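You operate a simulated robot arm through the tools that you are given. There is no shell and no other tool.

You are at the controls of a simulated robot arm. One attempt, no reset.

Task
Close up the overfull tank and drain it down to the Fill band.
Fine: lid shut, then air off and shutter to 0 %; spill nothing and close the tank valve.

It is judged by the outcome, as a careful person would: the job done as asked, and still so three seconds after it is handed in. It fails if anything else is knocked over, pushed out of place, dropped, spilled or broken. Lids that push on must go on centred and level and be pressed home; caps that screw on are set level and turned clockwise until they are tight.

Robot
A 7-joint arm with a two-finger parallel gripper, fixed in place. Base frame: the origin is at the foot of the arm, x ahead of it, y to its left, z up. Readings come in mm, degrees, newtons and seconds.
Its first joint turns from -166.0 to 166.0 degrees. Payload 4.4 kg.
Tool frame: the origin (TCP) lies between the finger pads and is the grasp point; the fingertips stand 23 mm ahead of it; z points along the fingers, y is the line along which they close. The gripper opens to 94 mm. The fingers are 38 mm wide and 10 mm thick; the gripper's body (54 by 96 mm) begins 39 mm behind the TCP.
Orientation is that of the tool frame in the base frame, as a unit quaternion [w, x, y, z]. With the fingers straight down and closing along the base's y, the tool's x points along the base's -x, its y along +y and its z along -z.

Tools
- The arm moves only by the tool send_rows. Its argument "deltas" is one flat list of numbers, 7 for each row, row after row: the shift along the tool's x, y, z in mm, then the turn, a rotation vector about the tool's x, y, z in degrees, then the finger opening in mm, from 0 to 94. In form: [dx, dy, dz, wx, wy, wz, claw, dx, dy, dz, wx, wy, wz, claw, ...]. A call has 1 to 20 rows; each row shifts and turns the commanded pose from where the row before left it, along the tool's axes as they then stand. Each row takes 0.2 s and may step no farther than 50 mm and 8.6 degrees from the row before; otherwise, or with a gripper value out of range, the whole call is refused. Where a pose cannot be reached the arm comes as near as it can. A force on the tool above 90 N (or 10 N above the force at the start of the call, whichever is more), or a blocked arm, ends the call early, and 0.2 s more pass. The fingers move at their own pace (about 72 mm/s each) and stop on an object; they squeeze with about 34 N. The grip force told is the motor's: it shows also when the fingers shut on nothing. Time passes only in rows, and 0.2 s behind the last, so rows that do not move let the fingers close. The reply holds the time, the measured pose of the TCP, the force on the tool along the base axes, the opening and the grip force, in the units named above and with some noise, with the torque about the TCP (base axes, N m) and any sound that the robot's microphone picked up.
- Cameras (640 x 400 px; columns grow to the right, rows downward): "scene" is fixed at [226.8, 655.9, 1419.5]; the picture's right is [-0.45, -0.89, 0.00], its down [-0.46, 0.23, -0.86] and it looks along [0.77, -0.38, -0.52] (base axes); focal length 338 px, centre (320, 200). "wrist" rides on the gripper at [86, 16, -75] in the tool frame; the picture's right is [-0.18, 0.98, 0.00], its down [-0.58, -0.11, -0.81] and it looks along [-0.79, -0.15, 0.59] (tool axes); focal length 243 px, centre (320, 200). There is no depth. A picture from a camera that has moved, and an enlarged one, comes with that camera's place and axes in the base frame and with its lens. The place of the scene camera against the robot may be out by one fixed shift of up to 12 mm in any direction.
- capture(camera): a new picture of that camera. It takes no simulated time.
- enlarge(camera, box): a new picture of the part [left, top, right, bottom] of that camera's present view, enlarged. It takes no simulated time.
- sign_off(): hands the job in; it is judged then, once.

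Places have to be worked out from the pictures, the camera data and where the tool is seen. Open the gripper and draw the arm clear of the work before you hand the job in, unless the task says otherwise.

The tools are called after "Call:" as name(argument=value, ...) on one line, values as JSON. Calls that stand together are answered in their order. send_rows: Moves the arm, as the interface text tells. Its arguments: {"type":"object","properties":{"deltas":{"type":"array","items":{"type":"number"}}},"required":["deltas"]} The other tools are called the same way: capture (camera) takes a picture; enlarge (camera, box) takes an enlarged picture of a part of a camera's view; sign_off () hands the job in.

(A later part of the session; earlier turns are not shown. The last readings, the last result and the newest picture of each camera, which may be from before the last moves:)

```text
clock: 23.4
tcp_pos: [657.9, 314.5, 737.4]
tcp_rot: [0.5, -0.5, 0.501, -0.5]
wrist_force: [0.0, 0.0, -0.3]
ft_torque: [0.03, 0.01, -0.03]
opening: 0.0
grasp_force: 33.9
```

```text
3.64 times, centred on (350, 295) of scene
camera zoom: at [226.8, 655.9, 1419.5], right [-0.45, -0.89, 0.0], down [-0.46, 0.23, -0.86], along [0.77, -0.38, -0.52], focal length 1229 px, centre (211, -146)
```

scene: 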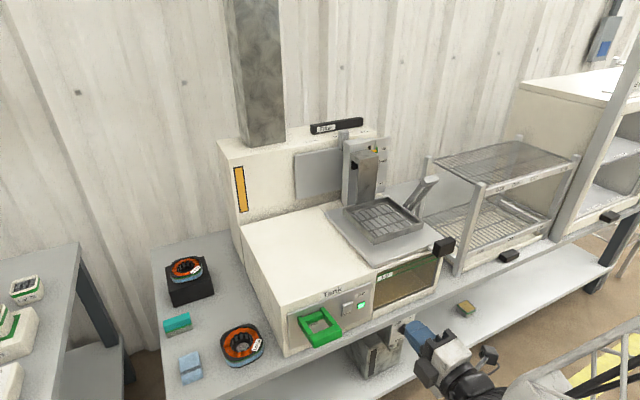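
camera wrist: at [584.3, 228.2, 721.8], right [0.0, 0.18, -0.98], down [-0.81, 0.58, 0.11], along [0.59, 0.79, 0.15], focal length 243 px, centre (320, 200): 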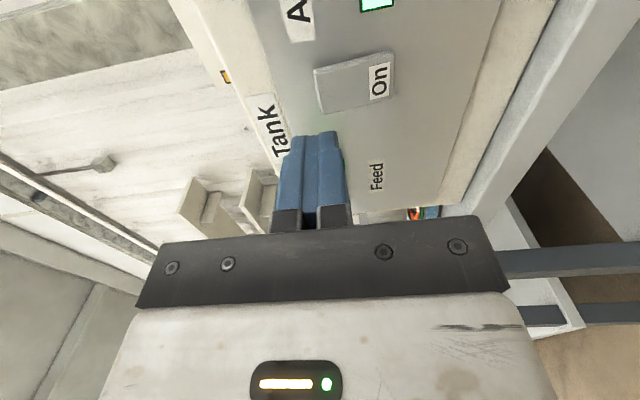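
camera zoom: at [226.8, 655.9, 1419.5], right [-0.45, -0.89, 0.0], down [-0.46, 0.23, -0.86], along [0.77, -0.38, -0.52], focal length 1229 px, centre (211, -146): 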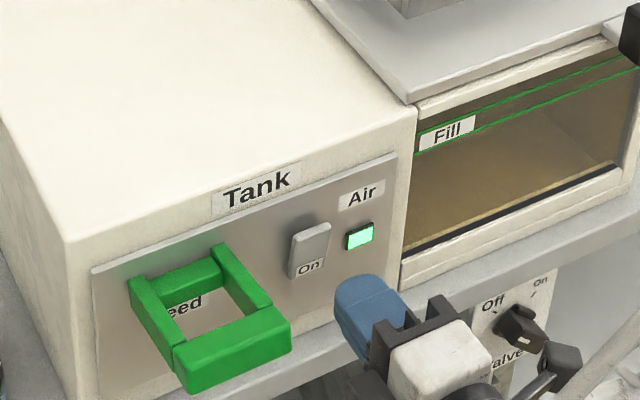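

The rocker spans y 298–328 and z 690–738, with its proud top edge at x≈735. I'll lower to z 732 and advance to just short of contact.

Call:
send_rows(deltas=[0, 5, 15, 0, 0, 0, 0, 0, 0, 15, 0, 0, 0, 0, 0, 0, 12, 0, 0, 0, 0, 0, 0, 6, 0, 0, 0, 0])

Call:
enlarge(camera="wrist", box=[220, 0, 460, 180])

Call:
enlarge(camera="scene", box=[290, 240, 410, 350])

```text
clock: 24.4
tcp_pos: [707.4, 314.8, 732.4]
tcp_rot: [-0.5, 0.501, -0.5, 0.5]
wrist_force: [-0.7, 0.2, 0.5]
ft_torque: [0.01, -0.03, 0.05]
opening: 0.0
grasp_force: 33.8
```

```text
2.22 times, centred on (340, 90) of wrist
camera zoom: at [632.5, 227.7, 716.6], right [0.0, 0.18, -0.98], down [-0.81, 0.58, 0.11], along [0.59, 0.79, 0.15], focal length 539 px, centre (276, 444)
```

zoom: 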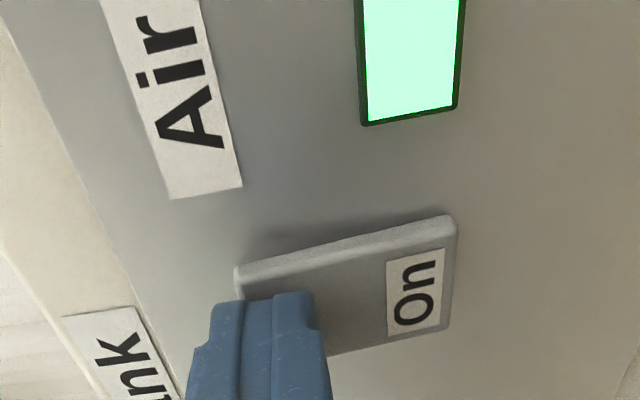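

```text
3.64 times, centred on (350, 295) of scene
camera zoom: at [226.8, 655.9, 1419.5], right [-0.45, -0.89, 0.0], down [-0.46, 0.23, -0.86], along [0.77, -0.38, -0.52], focal length 1229 px, centre (211, -146)
```

zoom: 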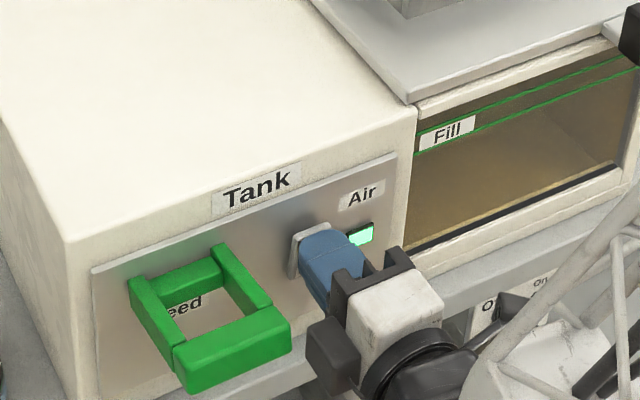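

The fingertips are over the upper half of the rocker, nearly touching. I'll press in with 2 mm steps and watch the force and the indicator light.

Call:
send_rows(deltas=[0, 0, 2, 0, 0, 0, 0, 0, 0, 2, 0, 0, 0, 0, 0, 0, 2, 0, 0, 0, 0])

Call:
enlarge(camera="wrist", box=[220, 0, 460, 180])

```text
clock: 25.2
tcp_pos: [711.8, 313.1, 732.7]
tcp_rot: [-0.5, 0.5, -0.499, 0.5]
wrist_force: [-37.7, 0.9, 14.6]
ft_torque: [0.02, 0.03, -0.07]
opening: 0.1
grasp_force: 34.0
```

```text
2.22 times, centred on (340, 90) of wrist
camera zoom: at [637.3, 227.6, 717.4], right [0.0, 0.18, -0.98], down [-0.81, 0.58, 0.11], along [0.59, 0.79, 0.15], focal length 539 px, centre (276, 444)
```

zoom: 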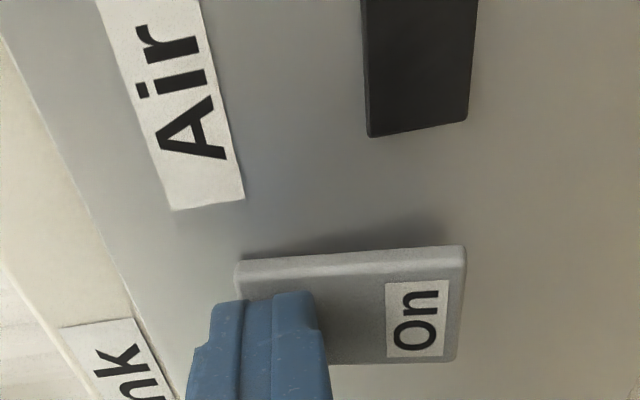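

The rocker flipped and the Air light went dark, so the air is off. I'll back straight out.

Call:
send_rows(deltas=[0, 0, -4, 0, 0, 0, 0, 0, 0, -20, 0, 0, 0, 0, 0, 0, -40, 0, 0, 0, 0, 0, 0, -40, 0, 0, 0, 0])

Call:
capture(camera="wrist")

Call:
capture(camera="scene")

```text
clock: 26.2
tcp_pos: [609.8, 312.8, 734.4]
tcp_rot: [0.5, -0.5, 0.5, -0.5]
wrist_force: [-0.4, -0.6, -0.3]
ft_torque: [0.01, 0.0, -0.01]
opening: 0.1
grasp_force: 34.3
```

```text
taken
camera wrist: at [535.3, 227.9, 718.3], right [0.0, 0.18, -0.98], down [-0.81, 0.58, 0.11], along [0.59, 0.79, 0.15], focal length 243 px, centre (320, 200)
```

wrist: 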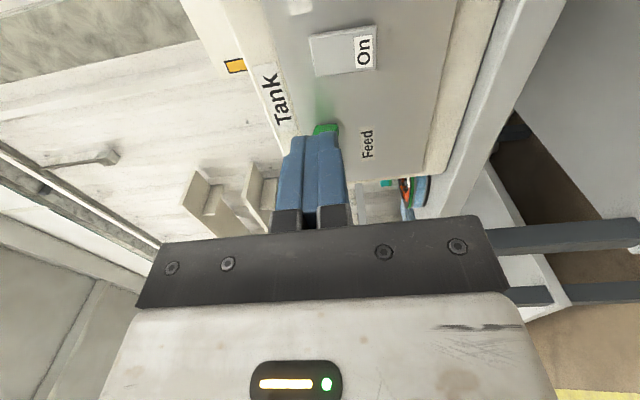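

```text
taken
```

scene: 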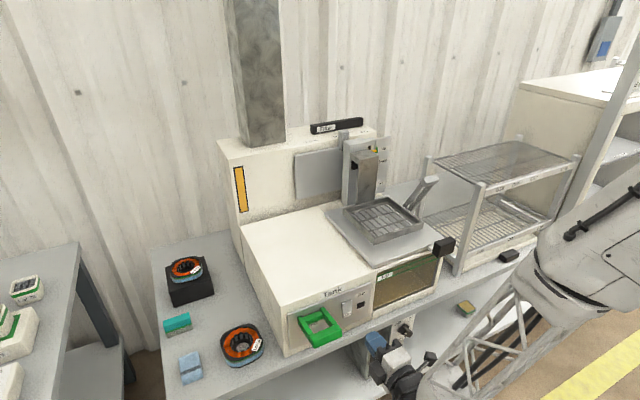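

The Air rocker now shows its "On" end out and the light is dark. Next is the shutter tab, roughly (1141, 112, 1025), so I'll rise clear and then pitch the tool to 45° forward-down so the camera looks at it.

Call:
send_rows(deltas=[16, -40, 0, 0, 0, 0, 0, 16, -40, 0, 0, 0, 0, 0, 16, -40, 0, 0, 0, 0, 0, 16, -40, 0, 0, 0, 0, 0, 16, -40, 0, 0, 0, 0, 0, 16, -40, 0, 0, 0, 0, 0, 16, -40, 0, 0, 0, 0, 0, 16, -40, 0, 0, 0, 0, 0, 16, -40, 0, 0, 0, 0, 0, 16, -40, 0, 0, 0, 0, 0])

Call:
send_rows(deltas=[0, 0, 0, -2.931, 2.931, 7.077, 0, 0, 0, 0, -2.931, 2.931, 7.077, 0, 0, 0, 0, -2.931, 2.931, 7.077, 0, 0, 0, 0, -2.931, 2.931, 7.077, 0, 0, 0, 0, -2.931, 2.931, 7.077, 0, 0, 0, 0, -2.931, 2.931, 7.077, 0, 0, 0, 0, -2.931, 2.931, 7.077, 0, 0, 0, 0, -2.931, 2.931, 7.077, 0, 0, 0, 0, -2.931, 2.931, 7.077, 0, 0, 0, 0, -2.931, 2.931, 7.077, 0, 0, 0, 0, -2.931, 2.931, 7.077, 0, 0, 0, 0, -2.931, 2.931, 7.077, 0])

Call:
capture(camera="wrist")

Call:
capture(camera="scene")

```text
clock: 28.4
tcp_pos: [610.7, 153.3, 1133.9]
tcp_rot: [0.5, -0.5, 0.5, -0.5]
wrist_force: [-0.2, -0.2, -0.3]
ft_torque: [-0.03, 0.01, -0.01]
opening: 0.3
grasp_force: 34.5
```

```text
clock: 31.0
tcp_pos: [609.2, 152.2, 1134.1]
tcp_rot: [0.383, 0.001, 0.924, 0.0]
wrist_force: [0.2, 0.2, 0.4]
ft_torque: [-0.01, -0.01, 0.0]
opening: 0.0
grasp_force: 34.0
```

```text
taken
camera wrist: at [496.0, 169.8, 1125.4], right [0.13, 0.98, 0.13], down [-0.16, -0.11, 0.98], along [0.98, -0.15, 0.14], focal length 243 px, centre (320, 200)
```

wrist: 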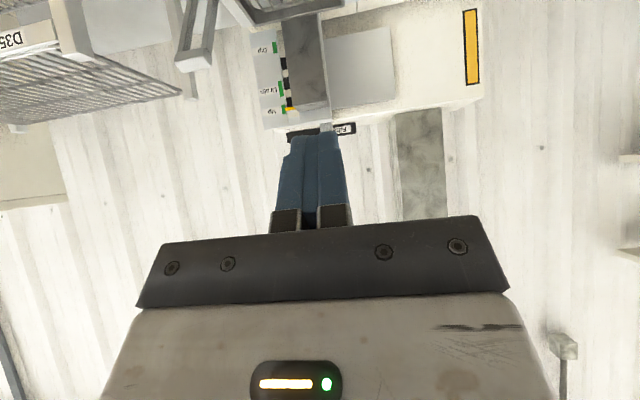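

```text
taken
```

scene: 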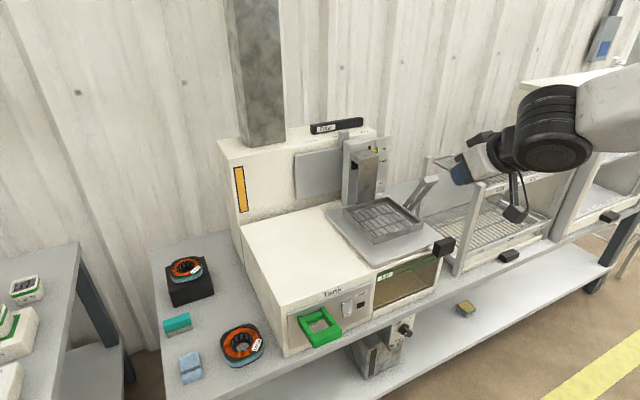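

From here I can see the filter box, lifter and labels (upside down). I'll move closer and a little higher so the shutter tab shows clearly above the fingers.

Call:
send_rows(deltas=[-33.9, 0, 24.6, 0, 0, 0, 0, -33.9, 0, 24.6, 0, 0, 0, 0, -33.9, 0, 24.6, 0, 0, 0, 0, -33.9, 0, 24.6, 0, 0, 0, 0, -33.9, 0, 24.6, 0, 0, 0, 0, -33.9, 0, 24.6, 0, 0, 0, 0, -33.9, 0, 24.6, 0, 0, 0, 0])

Call:
capture(camera="wrist")

Call:
enlarge(camera="wrist", box=[220, 0, 420, 140])

Call:
capture(camera="scene")

```text
clock: 32.6
tcp_pos: [900.0, 151.7, 1182.2]
tcp_rot: [0.384, 0.0, 0.923, 0.001]
wrist_force: [0.6, 0.1, 0.7]
ft_torque: [0.0, 0.03, -0.01]
opening: 0.0
grasp_force: 33.4
```

```text
taken
camera wrist: at [786.7, 168.8, 1171.8], right [0.13, 0.98, 0.13], down [-0.16, -0.11, 0.98], along [0.98, -0.15, 0.14], focal length 243 px, centre (320, 200)
```

wrist: 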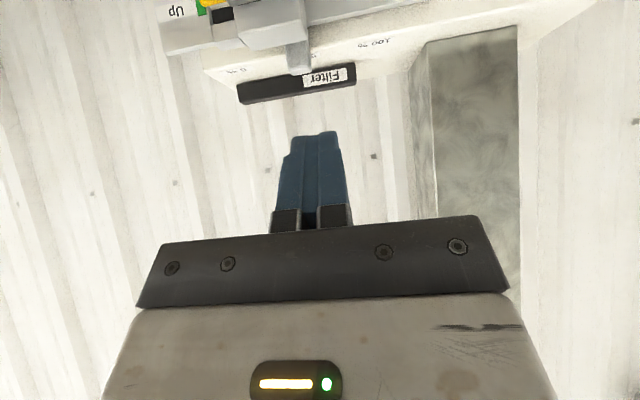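

```text
2.86 times, centred on (320, 70) of wrist
camera zoom: at [786.7, 168.8, 1171.8], right [0.13, 0.98, 0.13], down [-0.16, -0.11, 0.98], along [0.98, -0.15, 0.14], focal length 693 px, centre (320, 571)
```

zoom: 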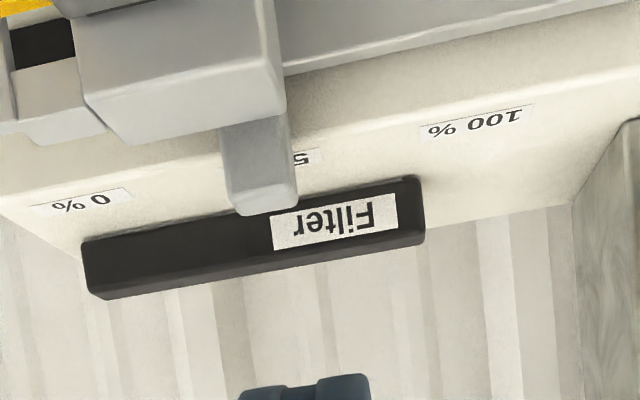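

```text
taken
```

scene: 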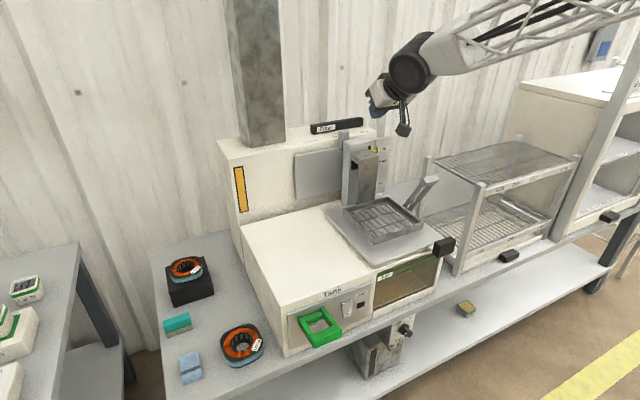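

The shutter tab top is at about (1129, 114, 1048), the box top at z≈1016, and the 0 % label at y≈15, so it sits near 50 %. The lifter column stands in front of it with its top at z≈1030. I'll steepen the tool to 30° from vertical and move above the left side of the tab to check reach.

Call:
send_rows(deltas=[0, 0, 0, 0, 7.5, 0, 0, 0, 0, 0, 0, 7.5, 0, 0, -25.4, 0.7, 28.5, 0, 0, 0, 0, -25.4, 0.7, 28.5, 0, 0, 0, 0, -25.4, 0.7, 28.5, 0, 0, 0, 0, -25.4, 0.7, 28.5, 0, 0, 0, 0, -25.4, 0.7, 28.5, 0, 0, 0, 0, -25.4, 0.7, 28.5, 0, 0, 0, 0])

Call:
capture(camera="wrist")

Call:
capture(camera="scene")

```text
clock: 34.4
tcp_pos: [1117.4, 158.9, 1109.8]
tcp_rot: [0.26, 0.0, 0.966, 0.001]
wrist_force: [0.5, -0.3, 1.6]
ft_torque: [0.0, 0.01, 0.01]
opening: 0.0
grasp_force: 34.0
```

```text
taken
camera wrist: at [1004.7, 175.2, 1131.7], right [0.16, 0.98, 0.09], down [0.1, -0.11, 0.99], along [0.98, -0.15, -0.11], focal length 243 px, centre (320, 200)
```

wrist: 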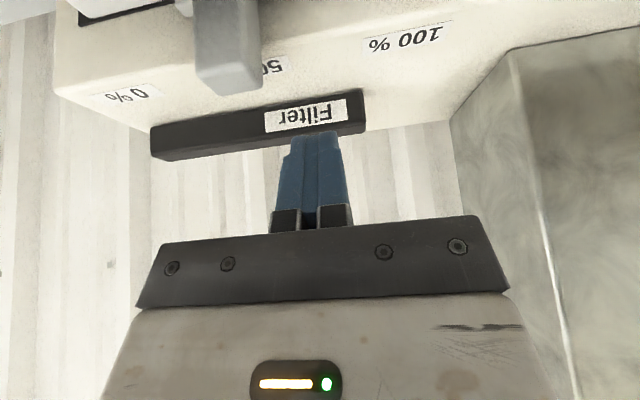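

```text
taken
```

scene: 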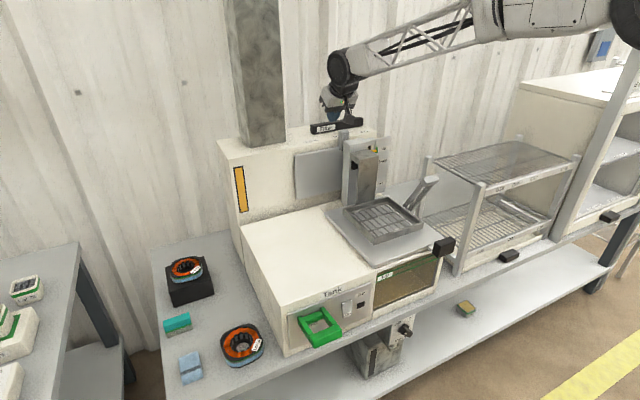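

The pose is reached. I'll enlarge the view of the tab and the box top to fix positions before descending.

Call:
enlarge(camera="wrist", box=[40, 0, 360, 180])

Call:
enlarge(camera="scene", box=[280, 60, 420, 170])

```text
2.00 times, centred on (200, 90) of wrist
camera zoom: at [1004.7, 175.2, 1131.7], right [0.16, 0.98, 0.09], down [0.1, -0.11, 0.99], along [0.98, -0.15, -0.11], focal length 485 px, centre (560, 420)
```

zoom: 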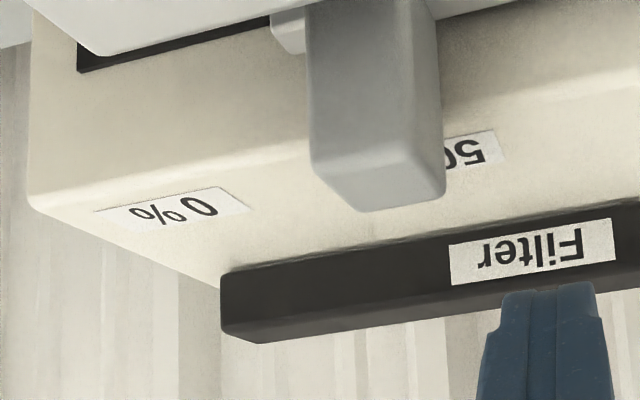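

```text
3.64 times, centred on (350, 115) of scene
camera zoom: at [226.8, 655.9, 1419.5], right [-0.45, -0.89, 0.0], down [-0.46, 0.23, -0.86], along [0.77, -0.38, -0.52], focal length 1229 px, centre (211, 509)
```

zoom: 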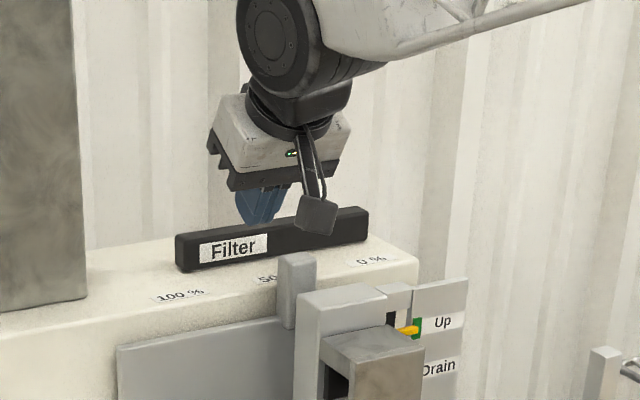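

The tab is x 1109–1131, y 103–129, top z 1048, and needs to travel about 103 mm to the right to centre on 0 % (y≈12). I'll lower the closed fingers beside its left face, tips at z≈1034, clear of the box top.

Call:
send_rows(deltas=[11.3, 0, 15, 0, 0, 0, 0, 11.3, 0, 15, 0, 0, 0, 0, 11.3, 0, 15, 0, 0, 0, 0])

Call:
capture(camera="wrist")

Call:
enlarge(camera="scene", box=[280, 60, 420, 170])

```text
clock: 35.2
tcp_pos: [1109.6, 158.6, 1053.5]
tcp_rot: [0.26, 0.0, 0.966, 0.0]
wrist_force: [0.1, 0.6, 1.0]
ft_torque: [0.0, 0.01, 0.01]
opening: 0.0
grasp_force: 33.9
```

```text
taken
camera wrist: at [997.7, 174.7, 1074.8], right [0.16, 0.98, 0.09], down [0.1, -0.11, 0.99], along [0.98, -0.15, -0.12], focal length 243 px, centre (320, 200)
```

wrist: 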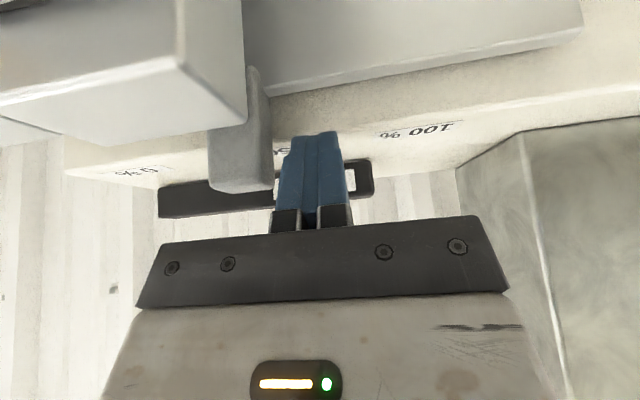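

```text
3.64 times, centred on (350, 115) of scene
camera zoom: at [226.8, 655.9, 1419.5], right [-0.45, -0.89, 0.0], down [-0.46, 0.23, -0.86], along [0.77, -0.38, -0.52], focal length 1229 px, centre (211, 509)
```

zoom: 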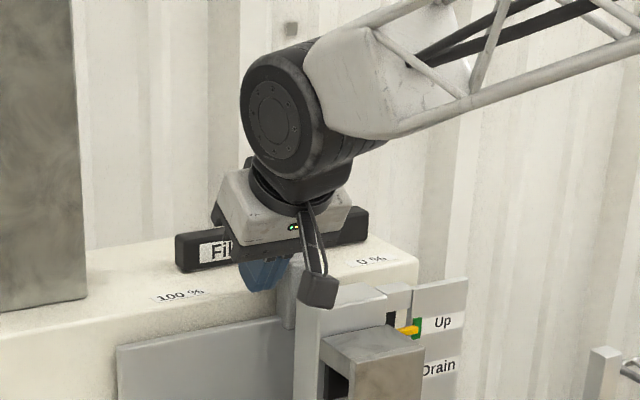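

The fingers are beside the tab with no contact. I'll push it to the right in small steps.

Call:
send_rows(deltas=[0, -12, 0, 0, 0, 0, 0, 0, -8, 0, 0, 0, 0, 0, 0, -8, 0, 0, 0, 0, 0, 0, -8, 0, 0, 0, 0, 0, 0, -8, 0, 0, 0, 0, 0])

Call:
capture(camera="wrist")

Call:
enlarge(camera="scene", box=[280, 60, 420, 170])

```text
clock: 36.4
tcp_pos: [1109.5, 113.3, 1052.2]
tcp_rot: [0.26, 0.0, 0.966, 0.0]
wrist_force: [-0.4, -0.1, -0.3]
ft_torque: [0.02, -0.01, 0.0]
opening: 0.0
grasp_force: 34.4
```

```text
taken
camera wrist: at [997.1, 130.4, 1074.5], right [0.16, 0.98, 0.09], down [0.1, -0.11, 0.99], along [0.98, -0.15, -0.11], focal length 243 px, centre (320, 200)
```

wrist: 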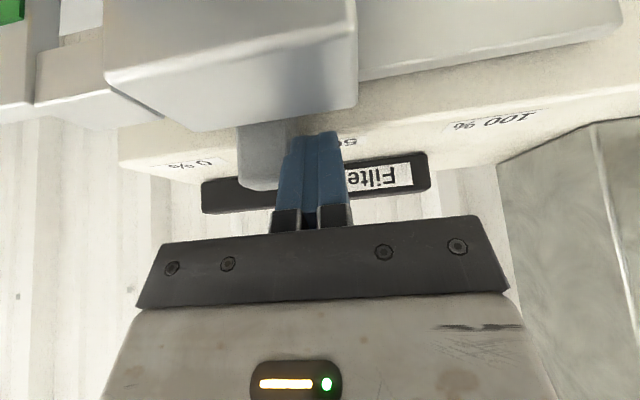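

```text
3.64 times, centred on (350, 115) of scene
camera zoom: at [226.8, 655.9, 1419.5], right [-0.45, -0.89, 0.0], down [-0.46, 0.23, -0.86], along [0.77, -0.38, -0.52], focal length 1229 px, centre (211, 509)
```

zoom: 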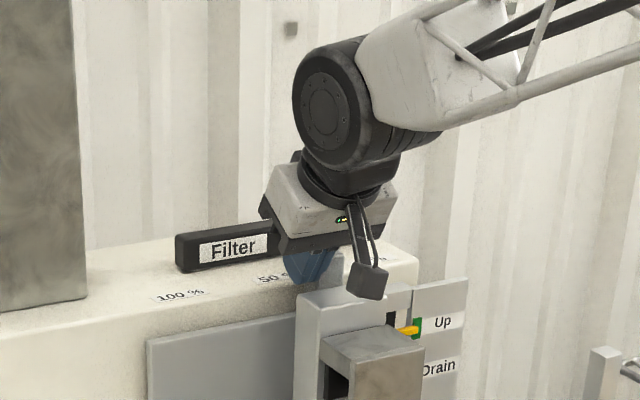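

The shutter plate is moving with the tab and the force is low. I'll continue in 8 mm steps.

Call:
send_rows(deltas=[0, -8, 0, 0, 0, 0, 0, 0, -8, 0, 0, 0, 0, 0, 0, -8, 0, 0, 0, 0, 0, 0, -8, 0, 0, 0, 0, 0, 0, -8, 0, 0, 0, 0, 0, 0, -8, 0, 0, 0, 0, 0, 0, -6, 0, 0, 0, 0, 0])

Call:
capture(camera="wrist")

Call:
enlarge(camera="scene", box=[280, 60, 420, 170])

```text
clock: 38.0
tcp_pos: [1109.7, 60.3, 1052.2]
tcp_rot: [0.259, 0.001, 0.966, 0.0]
wrist_force: [-12.3, 1.4, 9.7]
ft_torque: [-0.06, 0.05, -0.1]
opening: 0.2
grasp_force: 33.2
```

```text
taken
camera wrist: at [997.1, 76.7, 1073.9], right [0.16, 0.98, 0.09], down [0.1, -0.11, 0.99], along [0.98, -0.15, -0.12], focal length 243 px, centre (320, 200)
```

wrist: 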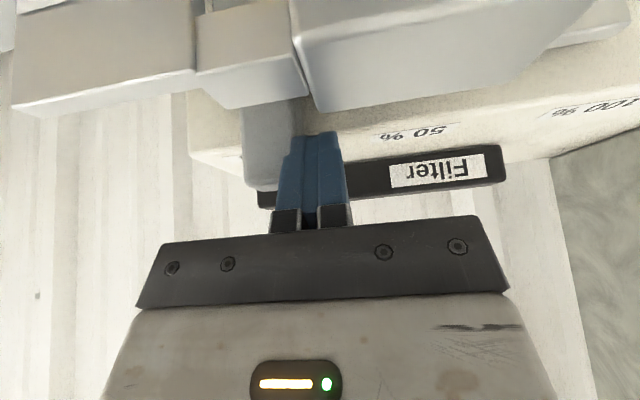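

```text
3.64 times, centred on (350, 115) of scene
camera zoom: at [226.8, 655.9, 1419.5], right [-0.45, -0.89, 0.0], down [-0.46, 0.23, -0.86], along [0.77, -0.38, -0.52], focal length 1229 px, centre (211, 509)
```

zoom: 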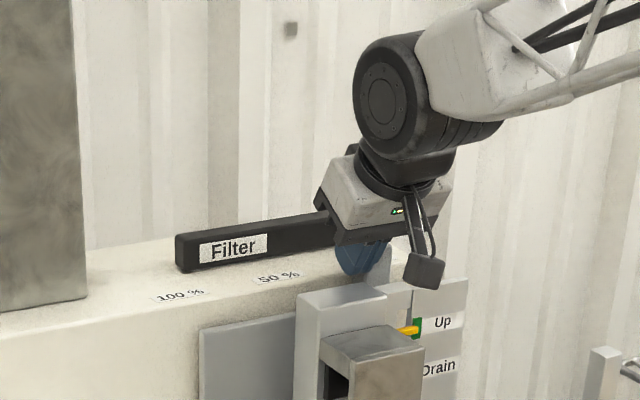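

The shutter keeps moving, but the readings show a new contact force of about (-12, 1, 10) N. I'll hold still for a moment and look closely before going on.

Call:
send_rows(deltas=[0, 0, 0, 0, 0, 0, 0])

Call:
enlarge(camera="wrist", box=[180, 60, 380, 240])

Call:
enlarge(camera="scene", box=[320, 80, 400, 150])

```text
clock: 38.4
tcp_pos: [1109.4, 60.1, 1052.0]
tcp_rot: [0.26, 0.0, 0.966, 0.0]
wrist_force: [-16.8, -2.2, 10.4]
ft_torque: [-0.13, 0.07, -0.17]
opening: 0.1
grasp_force: 34.7
```

```text
2.22 times, centred on (280, 150) of wrist
camera zoom: at [997.2, 76.7, 1073.9], right [0.16, 0.98, 0.09], down [0.1, -0.11, 0.99], along [0.98, -0.15, -0.12], focal length 539 px, centre (409, 311)
```

zoom: 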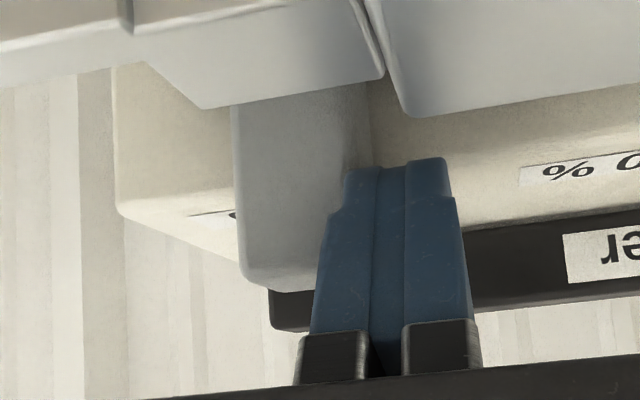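

```text
5.71 times, centred on (360, 115) of scene
camera zoom: at [226.8, 655.9, 1419.5], right [-0.45, -0.89, 0.0], down [-0.46, 0.23, -0.86], along [0.77, -0.38, -0.52], focal length 1931 px, centre (91, 686)
```

zoom: 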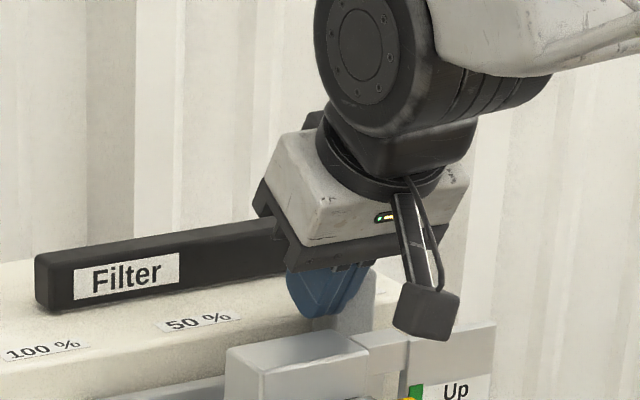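

The steady force acts at the fingertip beside the tab. I'll back off 3 mm from the tab and see whether the force disappears.

Call:
send_rows(deltas=[0, 3, 0, 0, 0, 0, 0])

Call:
send_rows(deltas=[0, 2, -2, 0, 0, 0, 0])

Call:
enlarge(camera="wrist", box=[180, 60, 380, 240])

```text
clock: 38.8
tcp_pos: [1108.8, 63.9, 1052.1]
tcp_rot: [0.26, 0.0, 0.966, 0.0]
wrist_force: [-17.2, -2.4, 9.9]
ft_torque: [-0.16, 0.04, -0.18]
opening: 0.1
grasp_force: 33.5
```

```text
clock: 39.2
tcp_pos: [1108.2, 65.0, 1052.8]
tcp_rot: [0.258, 0.0, 0.966, 0.0]
wrist_force: [1.3, -0.1, 0.4]
ft_torque: [0.0, 0.0, -0.01]
opening: 0.0
grasp_force: 34.0
```

```text
2.22 times, centred on (280, 150) of wrist
camera zoom: at [996.6, 82.1, 1074.1], right [0.16, 0.98, 0.09], down [0.1, -0.11, 0.99], along [0.98, -0.15, -0.12], focal length 539 px, centre (409, 311)
```

zoom: 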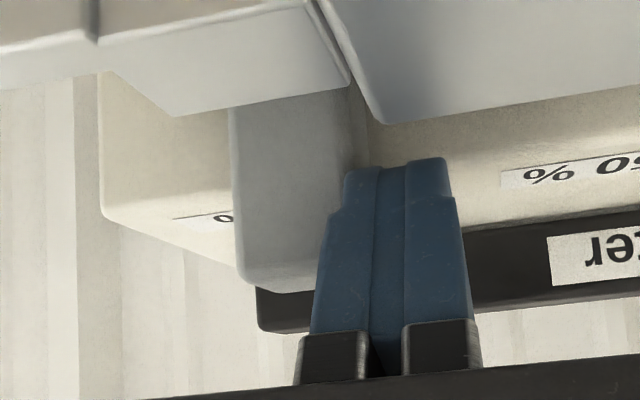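

The force vanished once I lifted 2 mm along the tool, so the step on the finger's outer face was catching the tab's top edge. I'll raise the tool about 6 mm so only the slim fingertip bears on the tab, then continue pushing gently.

Call:
send_rows(deltas=[-6.4, 0, -3.5, 0, 0, 0, 0, 0, -5, 0, 0, 0, 0, 0, 0, -5, 0, 0, 0, 0, 0, 0, -5, 0, 0, 0, 0, 0])

Call:
enlarge(camera="wrist", box=[180, 60, 380, 240])

Call:
enlarge(camera="scene", box=[280, 60, 420, 170])

```text
clock: 40.2
tcp_pos: [1113.1, 49.9, 1059.5]
tcp_rot: [0.26, 0.0, 0.966, 0.0]
wrist_force: [-0.2, 2.5, -1.6]
ft_torque: [0.05, -0.01, 0.03]
opening: 0.1
grasp_force: 34.3
```

```text
2.22 times, centred on (280, 150) of wrist
camera zoom: at [1000.6, 66.6, 1081.7], right [0.16, 0.98, 0.09], down [0.1, -0.11, 0.99], along [0.98, -0.15, -0.12], focal length 539 px, centre (409, 311)
```

zoom: 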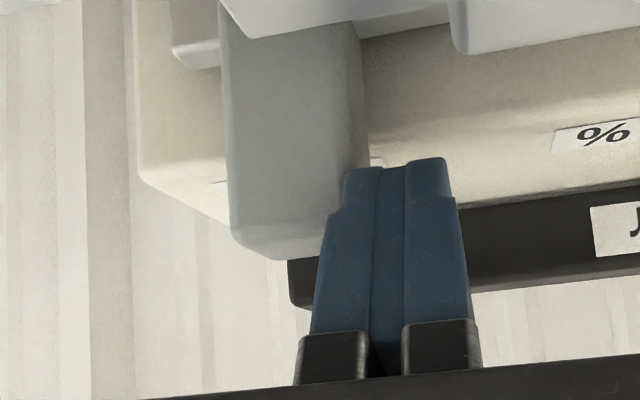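

```text
3.64 times, centred on (350, 115) of scene
camera zoom: at [226.8, 655.9, 1419.5], right [-0.45, -0.89, 0.0], down [-0.46, 0.23, -0.86], along [0.77, -0.38, -0.52], focal length 1229 px, centre (211, 509)
```

zoom: 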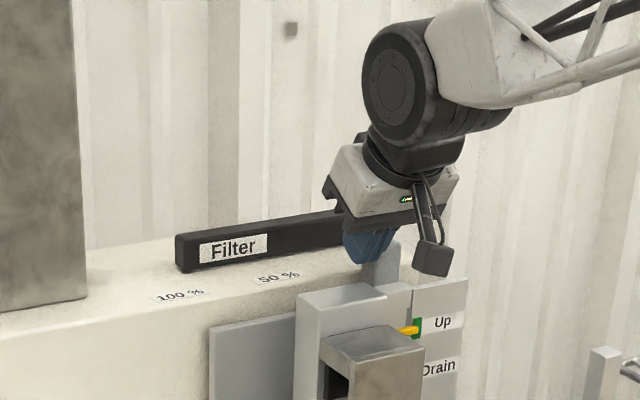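

Now the force is a clean 2.5 N along y and the tab is approaching 0 %. I'll continue with 3 mm steps.

Call:
send_rows(deltas=[0, -3, 0, 0, 0, 0, 0, 0, -3, 0, 0, 0, 0, 0, 0, -3, 0, 0, 0, 0, 0])

Call:
enlarge(camera="wrist", box=[180, 60, 380, 240])

Call:
enlarge(camera="scene", box=[280, 60, 420, 170])

```text
clock: 41.0
tcp_pos: [1112.7, 40.5, 1060.9]
tcp_rot: [0.26, 0.0, 0.966, 0.001]
wrist_force: [0.8, 0.7, -0.6]
ft_torque: [-0.03, -0.02, -0.01]
opening: 0.1
grasp_force: 34.1
```

```text
2.22 times, centred on (280, 150) of wrist
camera zoom: at [1000.7, 56.9, 1081.5], right [0.16, 0.98, 0.09], down [0.1, -0.11, 0.99], along [0.98, -0.15, -0.12], focal length 539 px, centre (409, 311)
```

zoom: 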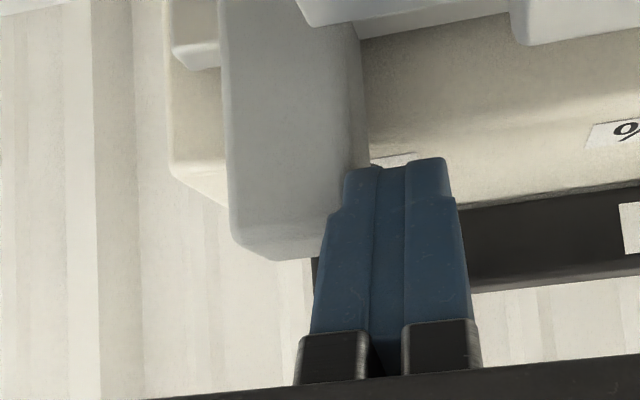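

```text
3.64 times, centred on (350, 115) of scene
camera zoom: at [226.8, 655.9, 1419.5], right [-0.45, -0.89, 0.0], down [-0.46, 0.23, -0.86], along [0.77, -0.38, -0.52], focal length 1229 px, centre (211, 509)
```

zoom: 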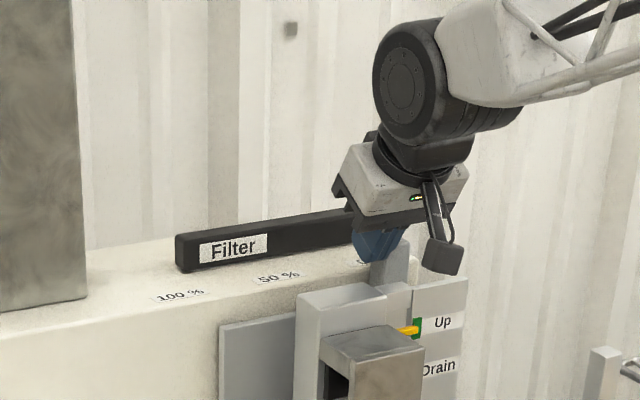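

About 8 mm remain by my estimate. I'll continue with 2 mm steps and watch for the stop.

Call:
send_rows(deltas=[0, -2, 0, 0, 0, 0, 0, 0, -2, 0, 0, 0, 0, 0])

Call:
send_rows(deltas=[0, -2, 0, 0, 0, 0, 0])

Call:
enlarge(camera="wrist", box=[180, 60, 380, 240])

Call:
enlarge(camera="scene", box=[280, 60, 420, 170])

```text
clock: 41.6
tcp_pos: [1111.2, 38.2, 1059.2]
tcp_rot: [0.261, -0.001, 0.965, 0.001]
wrist_force: [11.2, 28.8, 1.5]
ft_torque: [0.54, -0.2, 0.14]
opening: 0.1
grasp_force: 34.3
```

```text
clock: 42.0
tcp_pos: [1112.1, 39.2, 1060.5]
tcp_rot: [0.259, -0.001, 0.966, 0.0]
wrist_force: [31.5, 64.0, -0.2]
ft_torque: [1.23, -0.6, 0.45]
opening: 0.0
grasp_force: 33.8
```

```text
2.22 times, centred on (280, 150) of wrist
camera zoom: at [1000.4, 55.1, 1081.3], right [0.16, 0.98, 0.09], down [0.1, -0.11, 0.99], along [0.98, -0.15, -0.11], focal length 539 px, centre (409, 311)
```

zoom: 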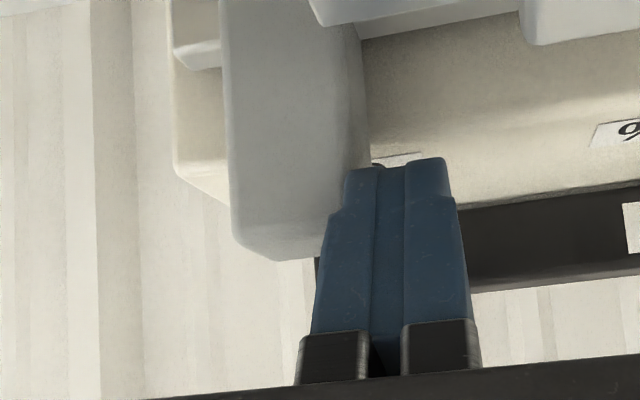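

```text
3.64 times, centred on (350, 115) of scene
camera zoom: at [226.8, 655.9, 1419.5], right [-0.45, -0.89, 0.0], down [-0.46, 0.23, -0.86], along [0.77, -0.38, -0.52], focal length 1229 px, centre (211, 509)
```

zoom: 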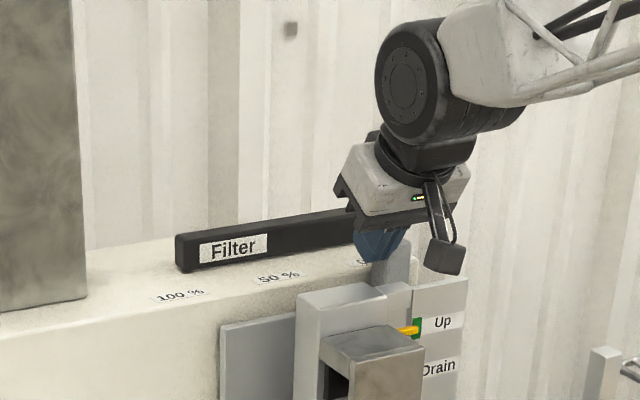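

A hard stop was reached, with 64 N acting on the tab face at fingertip level, so the shutter is at its end. I'll back off, lift clear, and verify the tab against the 0 % label.

Call:
send_rows(deltas=[0, 4, 0, 0, 0, 0, 0, 0, 10, 0, 0, 0, 0, 0, 0, 10, -5, 0, 0, 0, 0, 0, 20, -20, 0, 0, 0, 0, 0, 20, -35, 0, 0, 0, 0, 10, 20, -40, 0, 0, 0, 0])

Call:
enlarge(camera="wrist", box=[40, 0, 360, 180])

Call:
enlarge(camera="scene", box=[280, 60, 420, 170])

```text
clock: 43.4
tcp_pos: [1053.4, 120.1, 1139.3]
tcp_rot: [0.257, 0.0, 0.966, 0.0]
wrist_force: [-0.1, 0.7, -1.2]
ft_torque: [0.0, -0.04, -0.02]
opening: 0.0
grasp_force: 34.2
```

```text
2.00 times, centred on (200, 90) of wrist
camera zoom: at [941.6, 136.3, 1160.7], right [0.16, 0.98, 0.09], down [0.1, -0.11, 0.99], along [0.98, -0.15, -0.12], focal length 485 px, centre (560, 420)
```

zoom: 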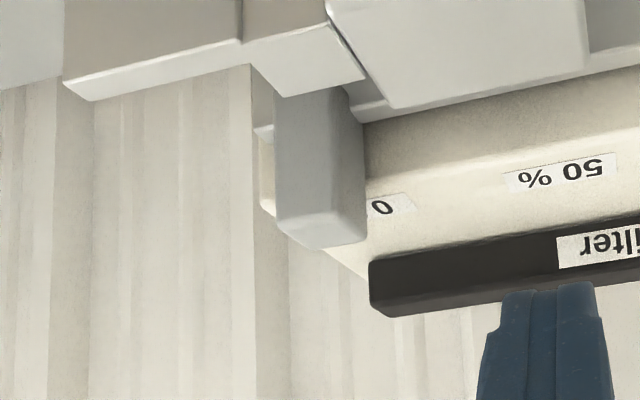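

```text
3.64 times, centred on (350, 115) of scene
camera zoom: at [226.8, 655.9, 1419.5], right [-0.45, -0.89, 0.0], down [-0.46, 0.23, -0.86], along [0.77, -0.38, -0.52], focal length 1229 px, centre (211, 509)
```

zoom: 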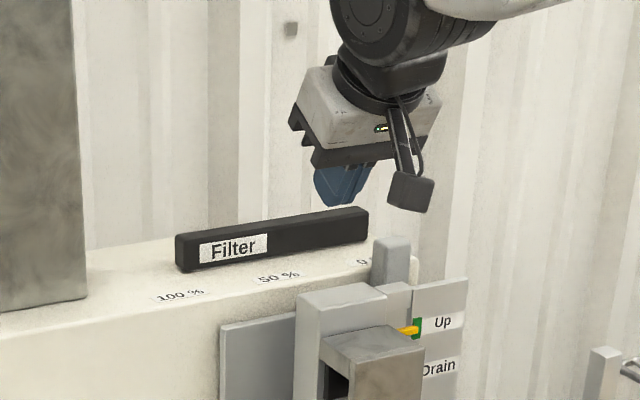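

The tab now stands at the 0 % mark against its stop. Next I'll retreat in front of the tank and go down to look at the drain valve from the front, first checking the liquid level from the scene camera.

Call:
send_rows(deltas=[39, 0, -22.5, 0, 0, 0, 0, 39, 0, -22.5, 0, 0, 0, 0, 39, 0, -22.5, 0, 0, 0, 0, 39, 0, -22.5, 0, 0, 0, 0, 39, 0, -22.5, 0, 0, 0, 0, 39, 0, -22.5, 0, 0, 0, 0, 39, 0, -22.5, 0, 0, 0, 0, 39, 0, -22.5, 0, 0, 0, 0, 39, 0, -22.5, 0, 0, 0, 0, 39, 0, -22.5, 0, 0, 0, 0, 0, 0, 0, 0, -7.5, 0, 0, 0, 0, 0, 0, -7.5, 0, 0])

Call:
enlarge(camera="scene", box=[350, 220, 460, 310])

Call:
enlarge(camera="scene", box=[290, 110, 410, 200])

Call:
capture(camera="scene")

```text
clock: 46.0
tcp_pos: [602.1, 119.7, 1141.9]
tcp_rot: [0.383, -0.001, 0.924, 0.001]
wrist_force: [1.1, 0.4, 0.4]
ft_torque: [0.0, 0.06, -0.04]
opening: 0.0
grasp_force: 34.7
```

```text
4.44 times, centred on (405, 265) of scene
camera zoom: at [226.8, 655.9, 1419.5], right [-0.45, -0.89, 0.0], down [-0.46, 0.23, -0.86], along [0.77, -0.38, -0.52], focal length 1502 px, centre (-58, -89)
```

zoom: 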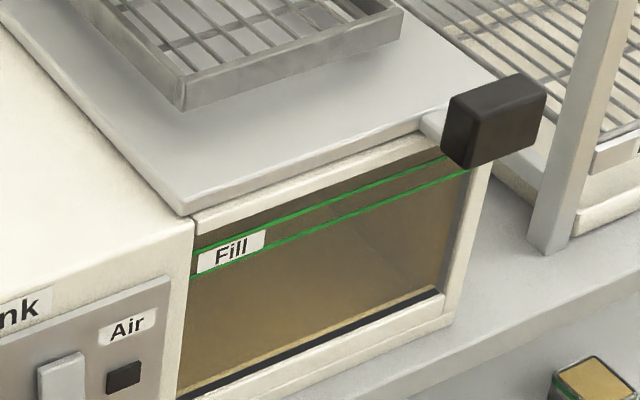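

```text
4.44 times, centred on (350, 155) of scene
camera zoom: at [226.8, 655.9, 1419.5], right [-0.45, -0.89, 0.0], down [-0.46, 0.23, -0.86], along [0.77, -0.38, -0.52], focal length 1502 px, centre (187, 400)
```

zoom: 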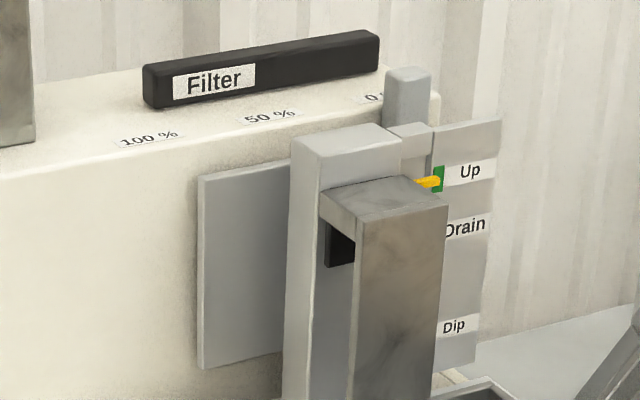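

```text
taken
```

scene: 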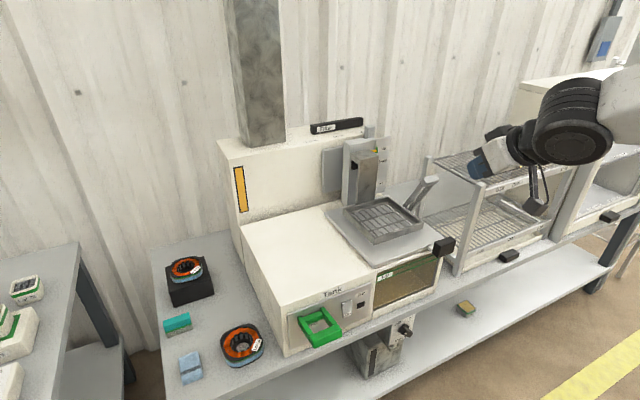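

The shutter tab is at 0 %, the air light is out and the lid is closed. I'll look very closely at the Fill window to identify the liquid surface before opening the valve.

Call:
enlarge(camera="scene", box=[374, 245, 442, 305])

Call:
enlarge(camera="scene", box=[340, 300, 430, 390])

```text
6.67 times, centred on (408, 275) of scene
camera zoom: at [226.8, 655.9, 1419.5], right [-0.45, -0.89, 0.0], down [-0.46, 0.23, -0.86], along [0.77, -0.38, -0.52], focal length 2253 px, centre (-267, -300)
```

zoom: 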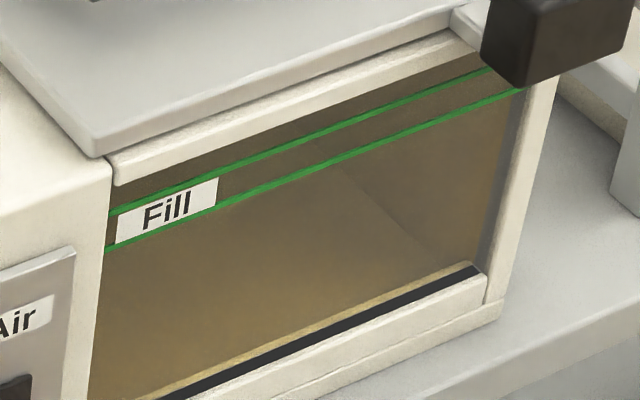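

```text
4.44 times, centred on (385, 345) of scene
camera zoom: at [226.8, 655.9, 1419.5], right [-0.45, -0.89, 0.0], down [-0.46, 0.23, -0.86], along [0.77, -0.38, -0.52], focal length 1502 px, centre (31, -444)
```

zoom: 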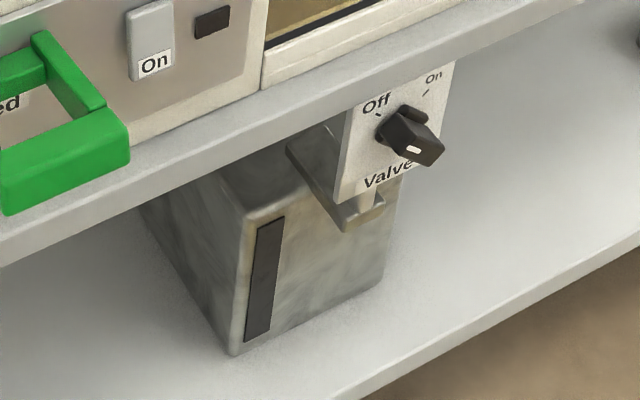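

The window looks fully brown, so the surface is above the band for now. I'll descend in front of the table to view the valve knob and the drain container with the wrist camera.

Call:
send_rows(deltas=[32.05, 0, 28.3, 0, 0, 0, 0, 32.05, 0, 28.3, 0, 0, 0, 0, 32.05, 0, 28.3, 0, 0, 0, 0, 32.05, 0, 28.3, 0, 0, 0, 0, 32.05, 0, 28.3, 0, 0, 0, 0, 32.05, 0, 28.3, 0, 0, 0, 0, 32.05, 0, 28.3, 0, 0, 0, 0, 32.05, 0, 28.3, 0, 0, 0, 0, 32.05, 0, 28.3, 0, 0, 0, 0, 32.05, 0, 28.3, 0, 0, 0, 0, 32.05, 0, 28.3, 0, 0, 0, 0, 32.05, 0, 28.3, 0, 0, 0, 0])

Call:
capture(camera="wrist")

Call:
enlarge(camera="wrist", box=[200, 0, 440, 160])

Call:
capture(camera="scene")

```text
clock: 48.6
tcp_pos: [572.1, 117.5, 630.9]
tcp_rot: [0.383, -0.001, 0.924, 0.001]
wrist_force: [0.3, -0.2, 0.5]
ft_torque: [-0.02, 0.03, 0.03]
opening: 0.0
grasp_force: 33.7
```

```text
taken
camera wrist: at [459.1, 133.7, 623.2], right [0.13, 0.98, 0.13], down [-0.16, -0.11, 0.98], along [0.98, -0.15, 0.14], focal length 243 px, centre (320, 200)
```

wrist: 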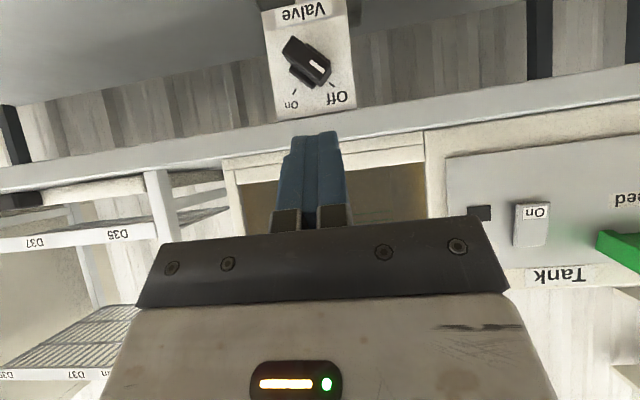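

```text
2.50 times, centred on (320, 80) of wrist
camera zoom: at [459.1, 133.7, 623.2], right [0.13, 0.98, 0.13], down [-0.16, -0.11, 0.98], along [0.98, -0.15, 0.14], focal length 606 px, centre (320, 500)
```

zoom: 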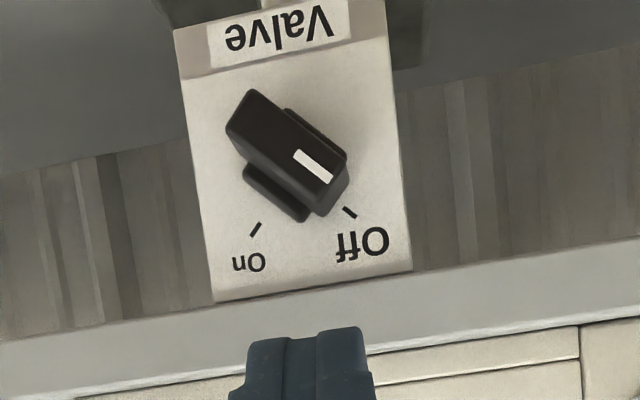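

```text
taken
```

scene: 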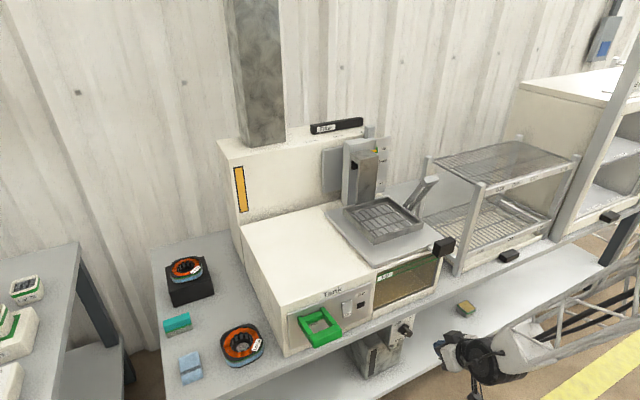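

The knob is a bar pointer, now at "Off" (upper-left, about 45°), with "On" a 90° clockwise turn away. The knob face is at about (711, 101, 518) and the panel at x≈743. I'll turn the tool to point straight at it with the fingers closing across the bar, and line up in front.

Call:
send_rows(deltas=[0, 0, 0, 2.207, -5.326, -5.326, 44, 0, 0, 0, 2.207, -5.326, -5.326, 44, 0, 0, 0, 2.207, -5.326, -5.326, 44, 0, 0, 0, 2.207, -5.326, -5.326, 44, 0, 0, 0, 2.207, -5.326, -5.326, 44, 0, 0, 0, 2.207, -5.326, -5.326, 44, 0, 0, 0, 2.207, -5.326, -5.326, 44, 0, 0, 0, 2.207, -5.326, -5.326, 44])

Call:
send_rows(deltas=[30.5, 22.7, 9.3, 0, 0, 0, 44, 30.5, 22.7, 9.3, 0, 0, 0, 44, 30.5, 22.7, 9.3, 0, 0, 0, 44])

Call:
capture(camera="wrist")

Call:
capture(camera="scene")

```text
clock: 50.4
tcp_pos: [572.5, 119.5, 629.6]
tcp_rot: [0.654, -0.27, 0.652, -0.271]
wrist_force: [-0.2, -0.4, 0.1]
ft_torque: [0.0, -0.02, 0.01]
opening: 44.0
grasp_force: 0.1
```

```text
clock: 51.2
tcp_pos: [598.7, 111.0, 514.4]
tcp_rot: [0.653, -0.268, 0.654, -0.273]
wrist_force: [0.6, -0.6, 0.1]
ft_torque: [0.02, -0.03, 0.0]
opening: 44.0
grasp_force: 0.1
out of reach, approached as far as the arm can: row 3
```

```text
taken
camera wrist: at [524.0, 61.9, 443.3], right [0.01, 0.82, -0.57], down [-0.8, 0.34, 0.49], along [0.59, 0.45, 0.67], focal length 243 px, centre (320, 200)
```

wrist: 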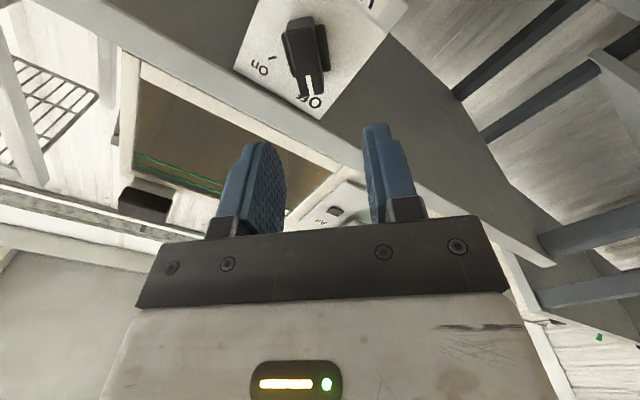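

```text
taken
```

scene: 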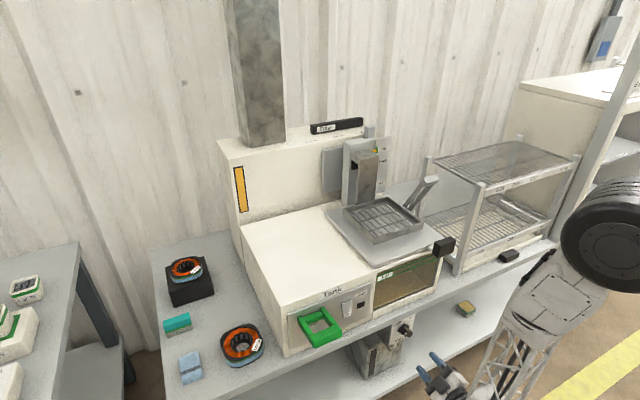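

The third row was just out of reach because the arm is folded too tightly there. Moving forward should ease that, so I'll advance 40 mm towards the knob and check the actual pose.

Call:
send_rows(deltas=[0, 0, 20, 0, 0, 0, 44, 0, 0, 20, 0, 0, 0, 44])

Call:
capture(camera="wrist")

```text
clock: 51.8
tcp_pos: [630.6, 119.6, 516.9]
tcp_rot: [0.652, -0.268, 0.654, -0.274]
wrist_force: [0.1, -0.7, -0.4]
ft_torque: [0.01, -0.01, 0.04]
opening: 43.9
grasp_force: 0.1
out of reach, approached as far as the arm can: row 1, 2
```

```text
taken
camera wrist: at [555.6, 70.4, 444.8], right [0.01, 0.82, -0.56], down [-0.8, 0.34, 0.49], along [0.59, 0.45, 0.67], focal length 243 px, centre (320, 200)
```

wrist: 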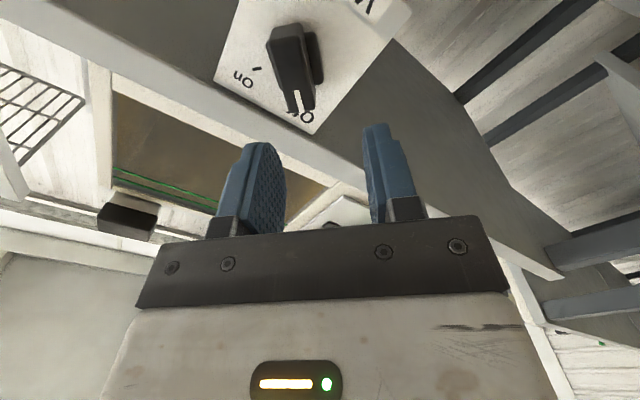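

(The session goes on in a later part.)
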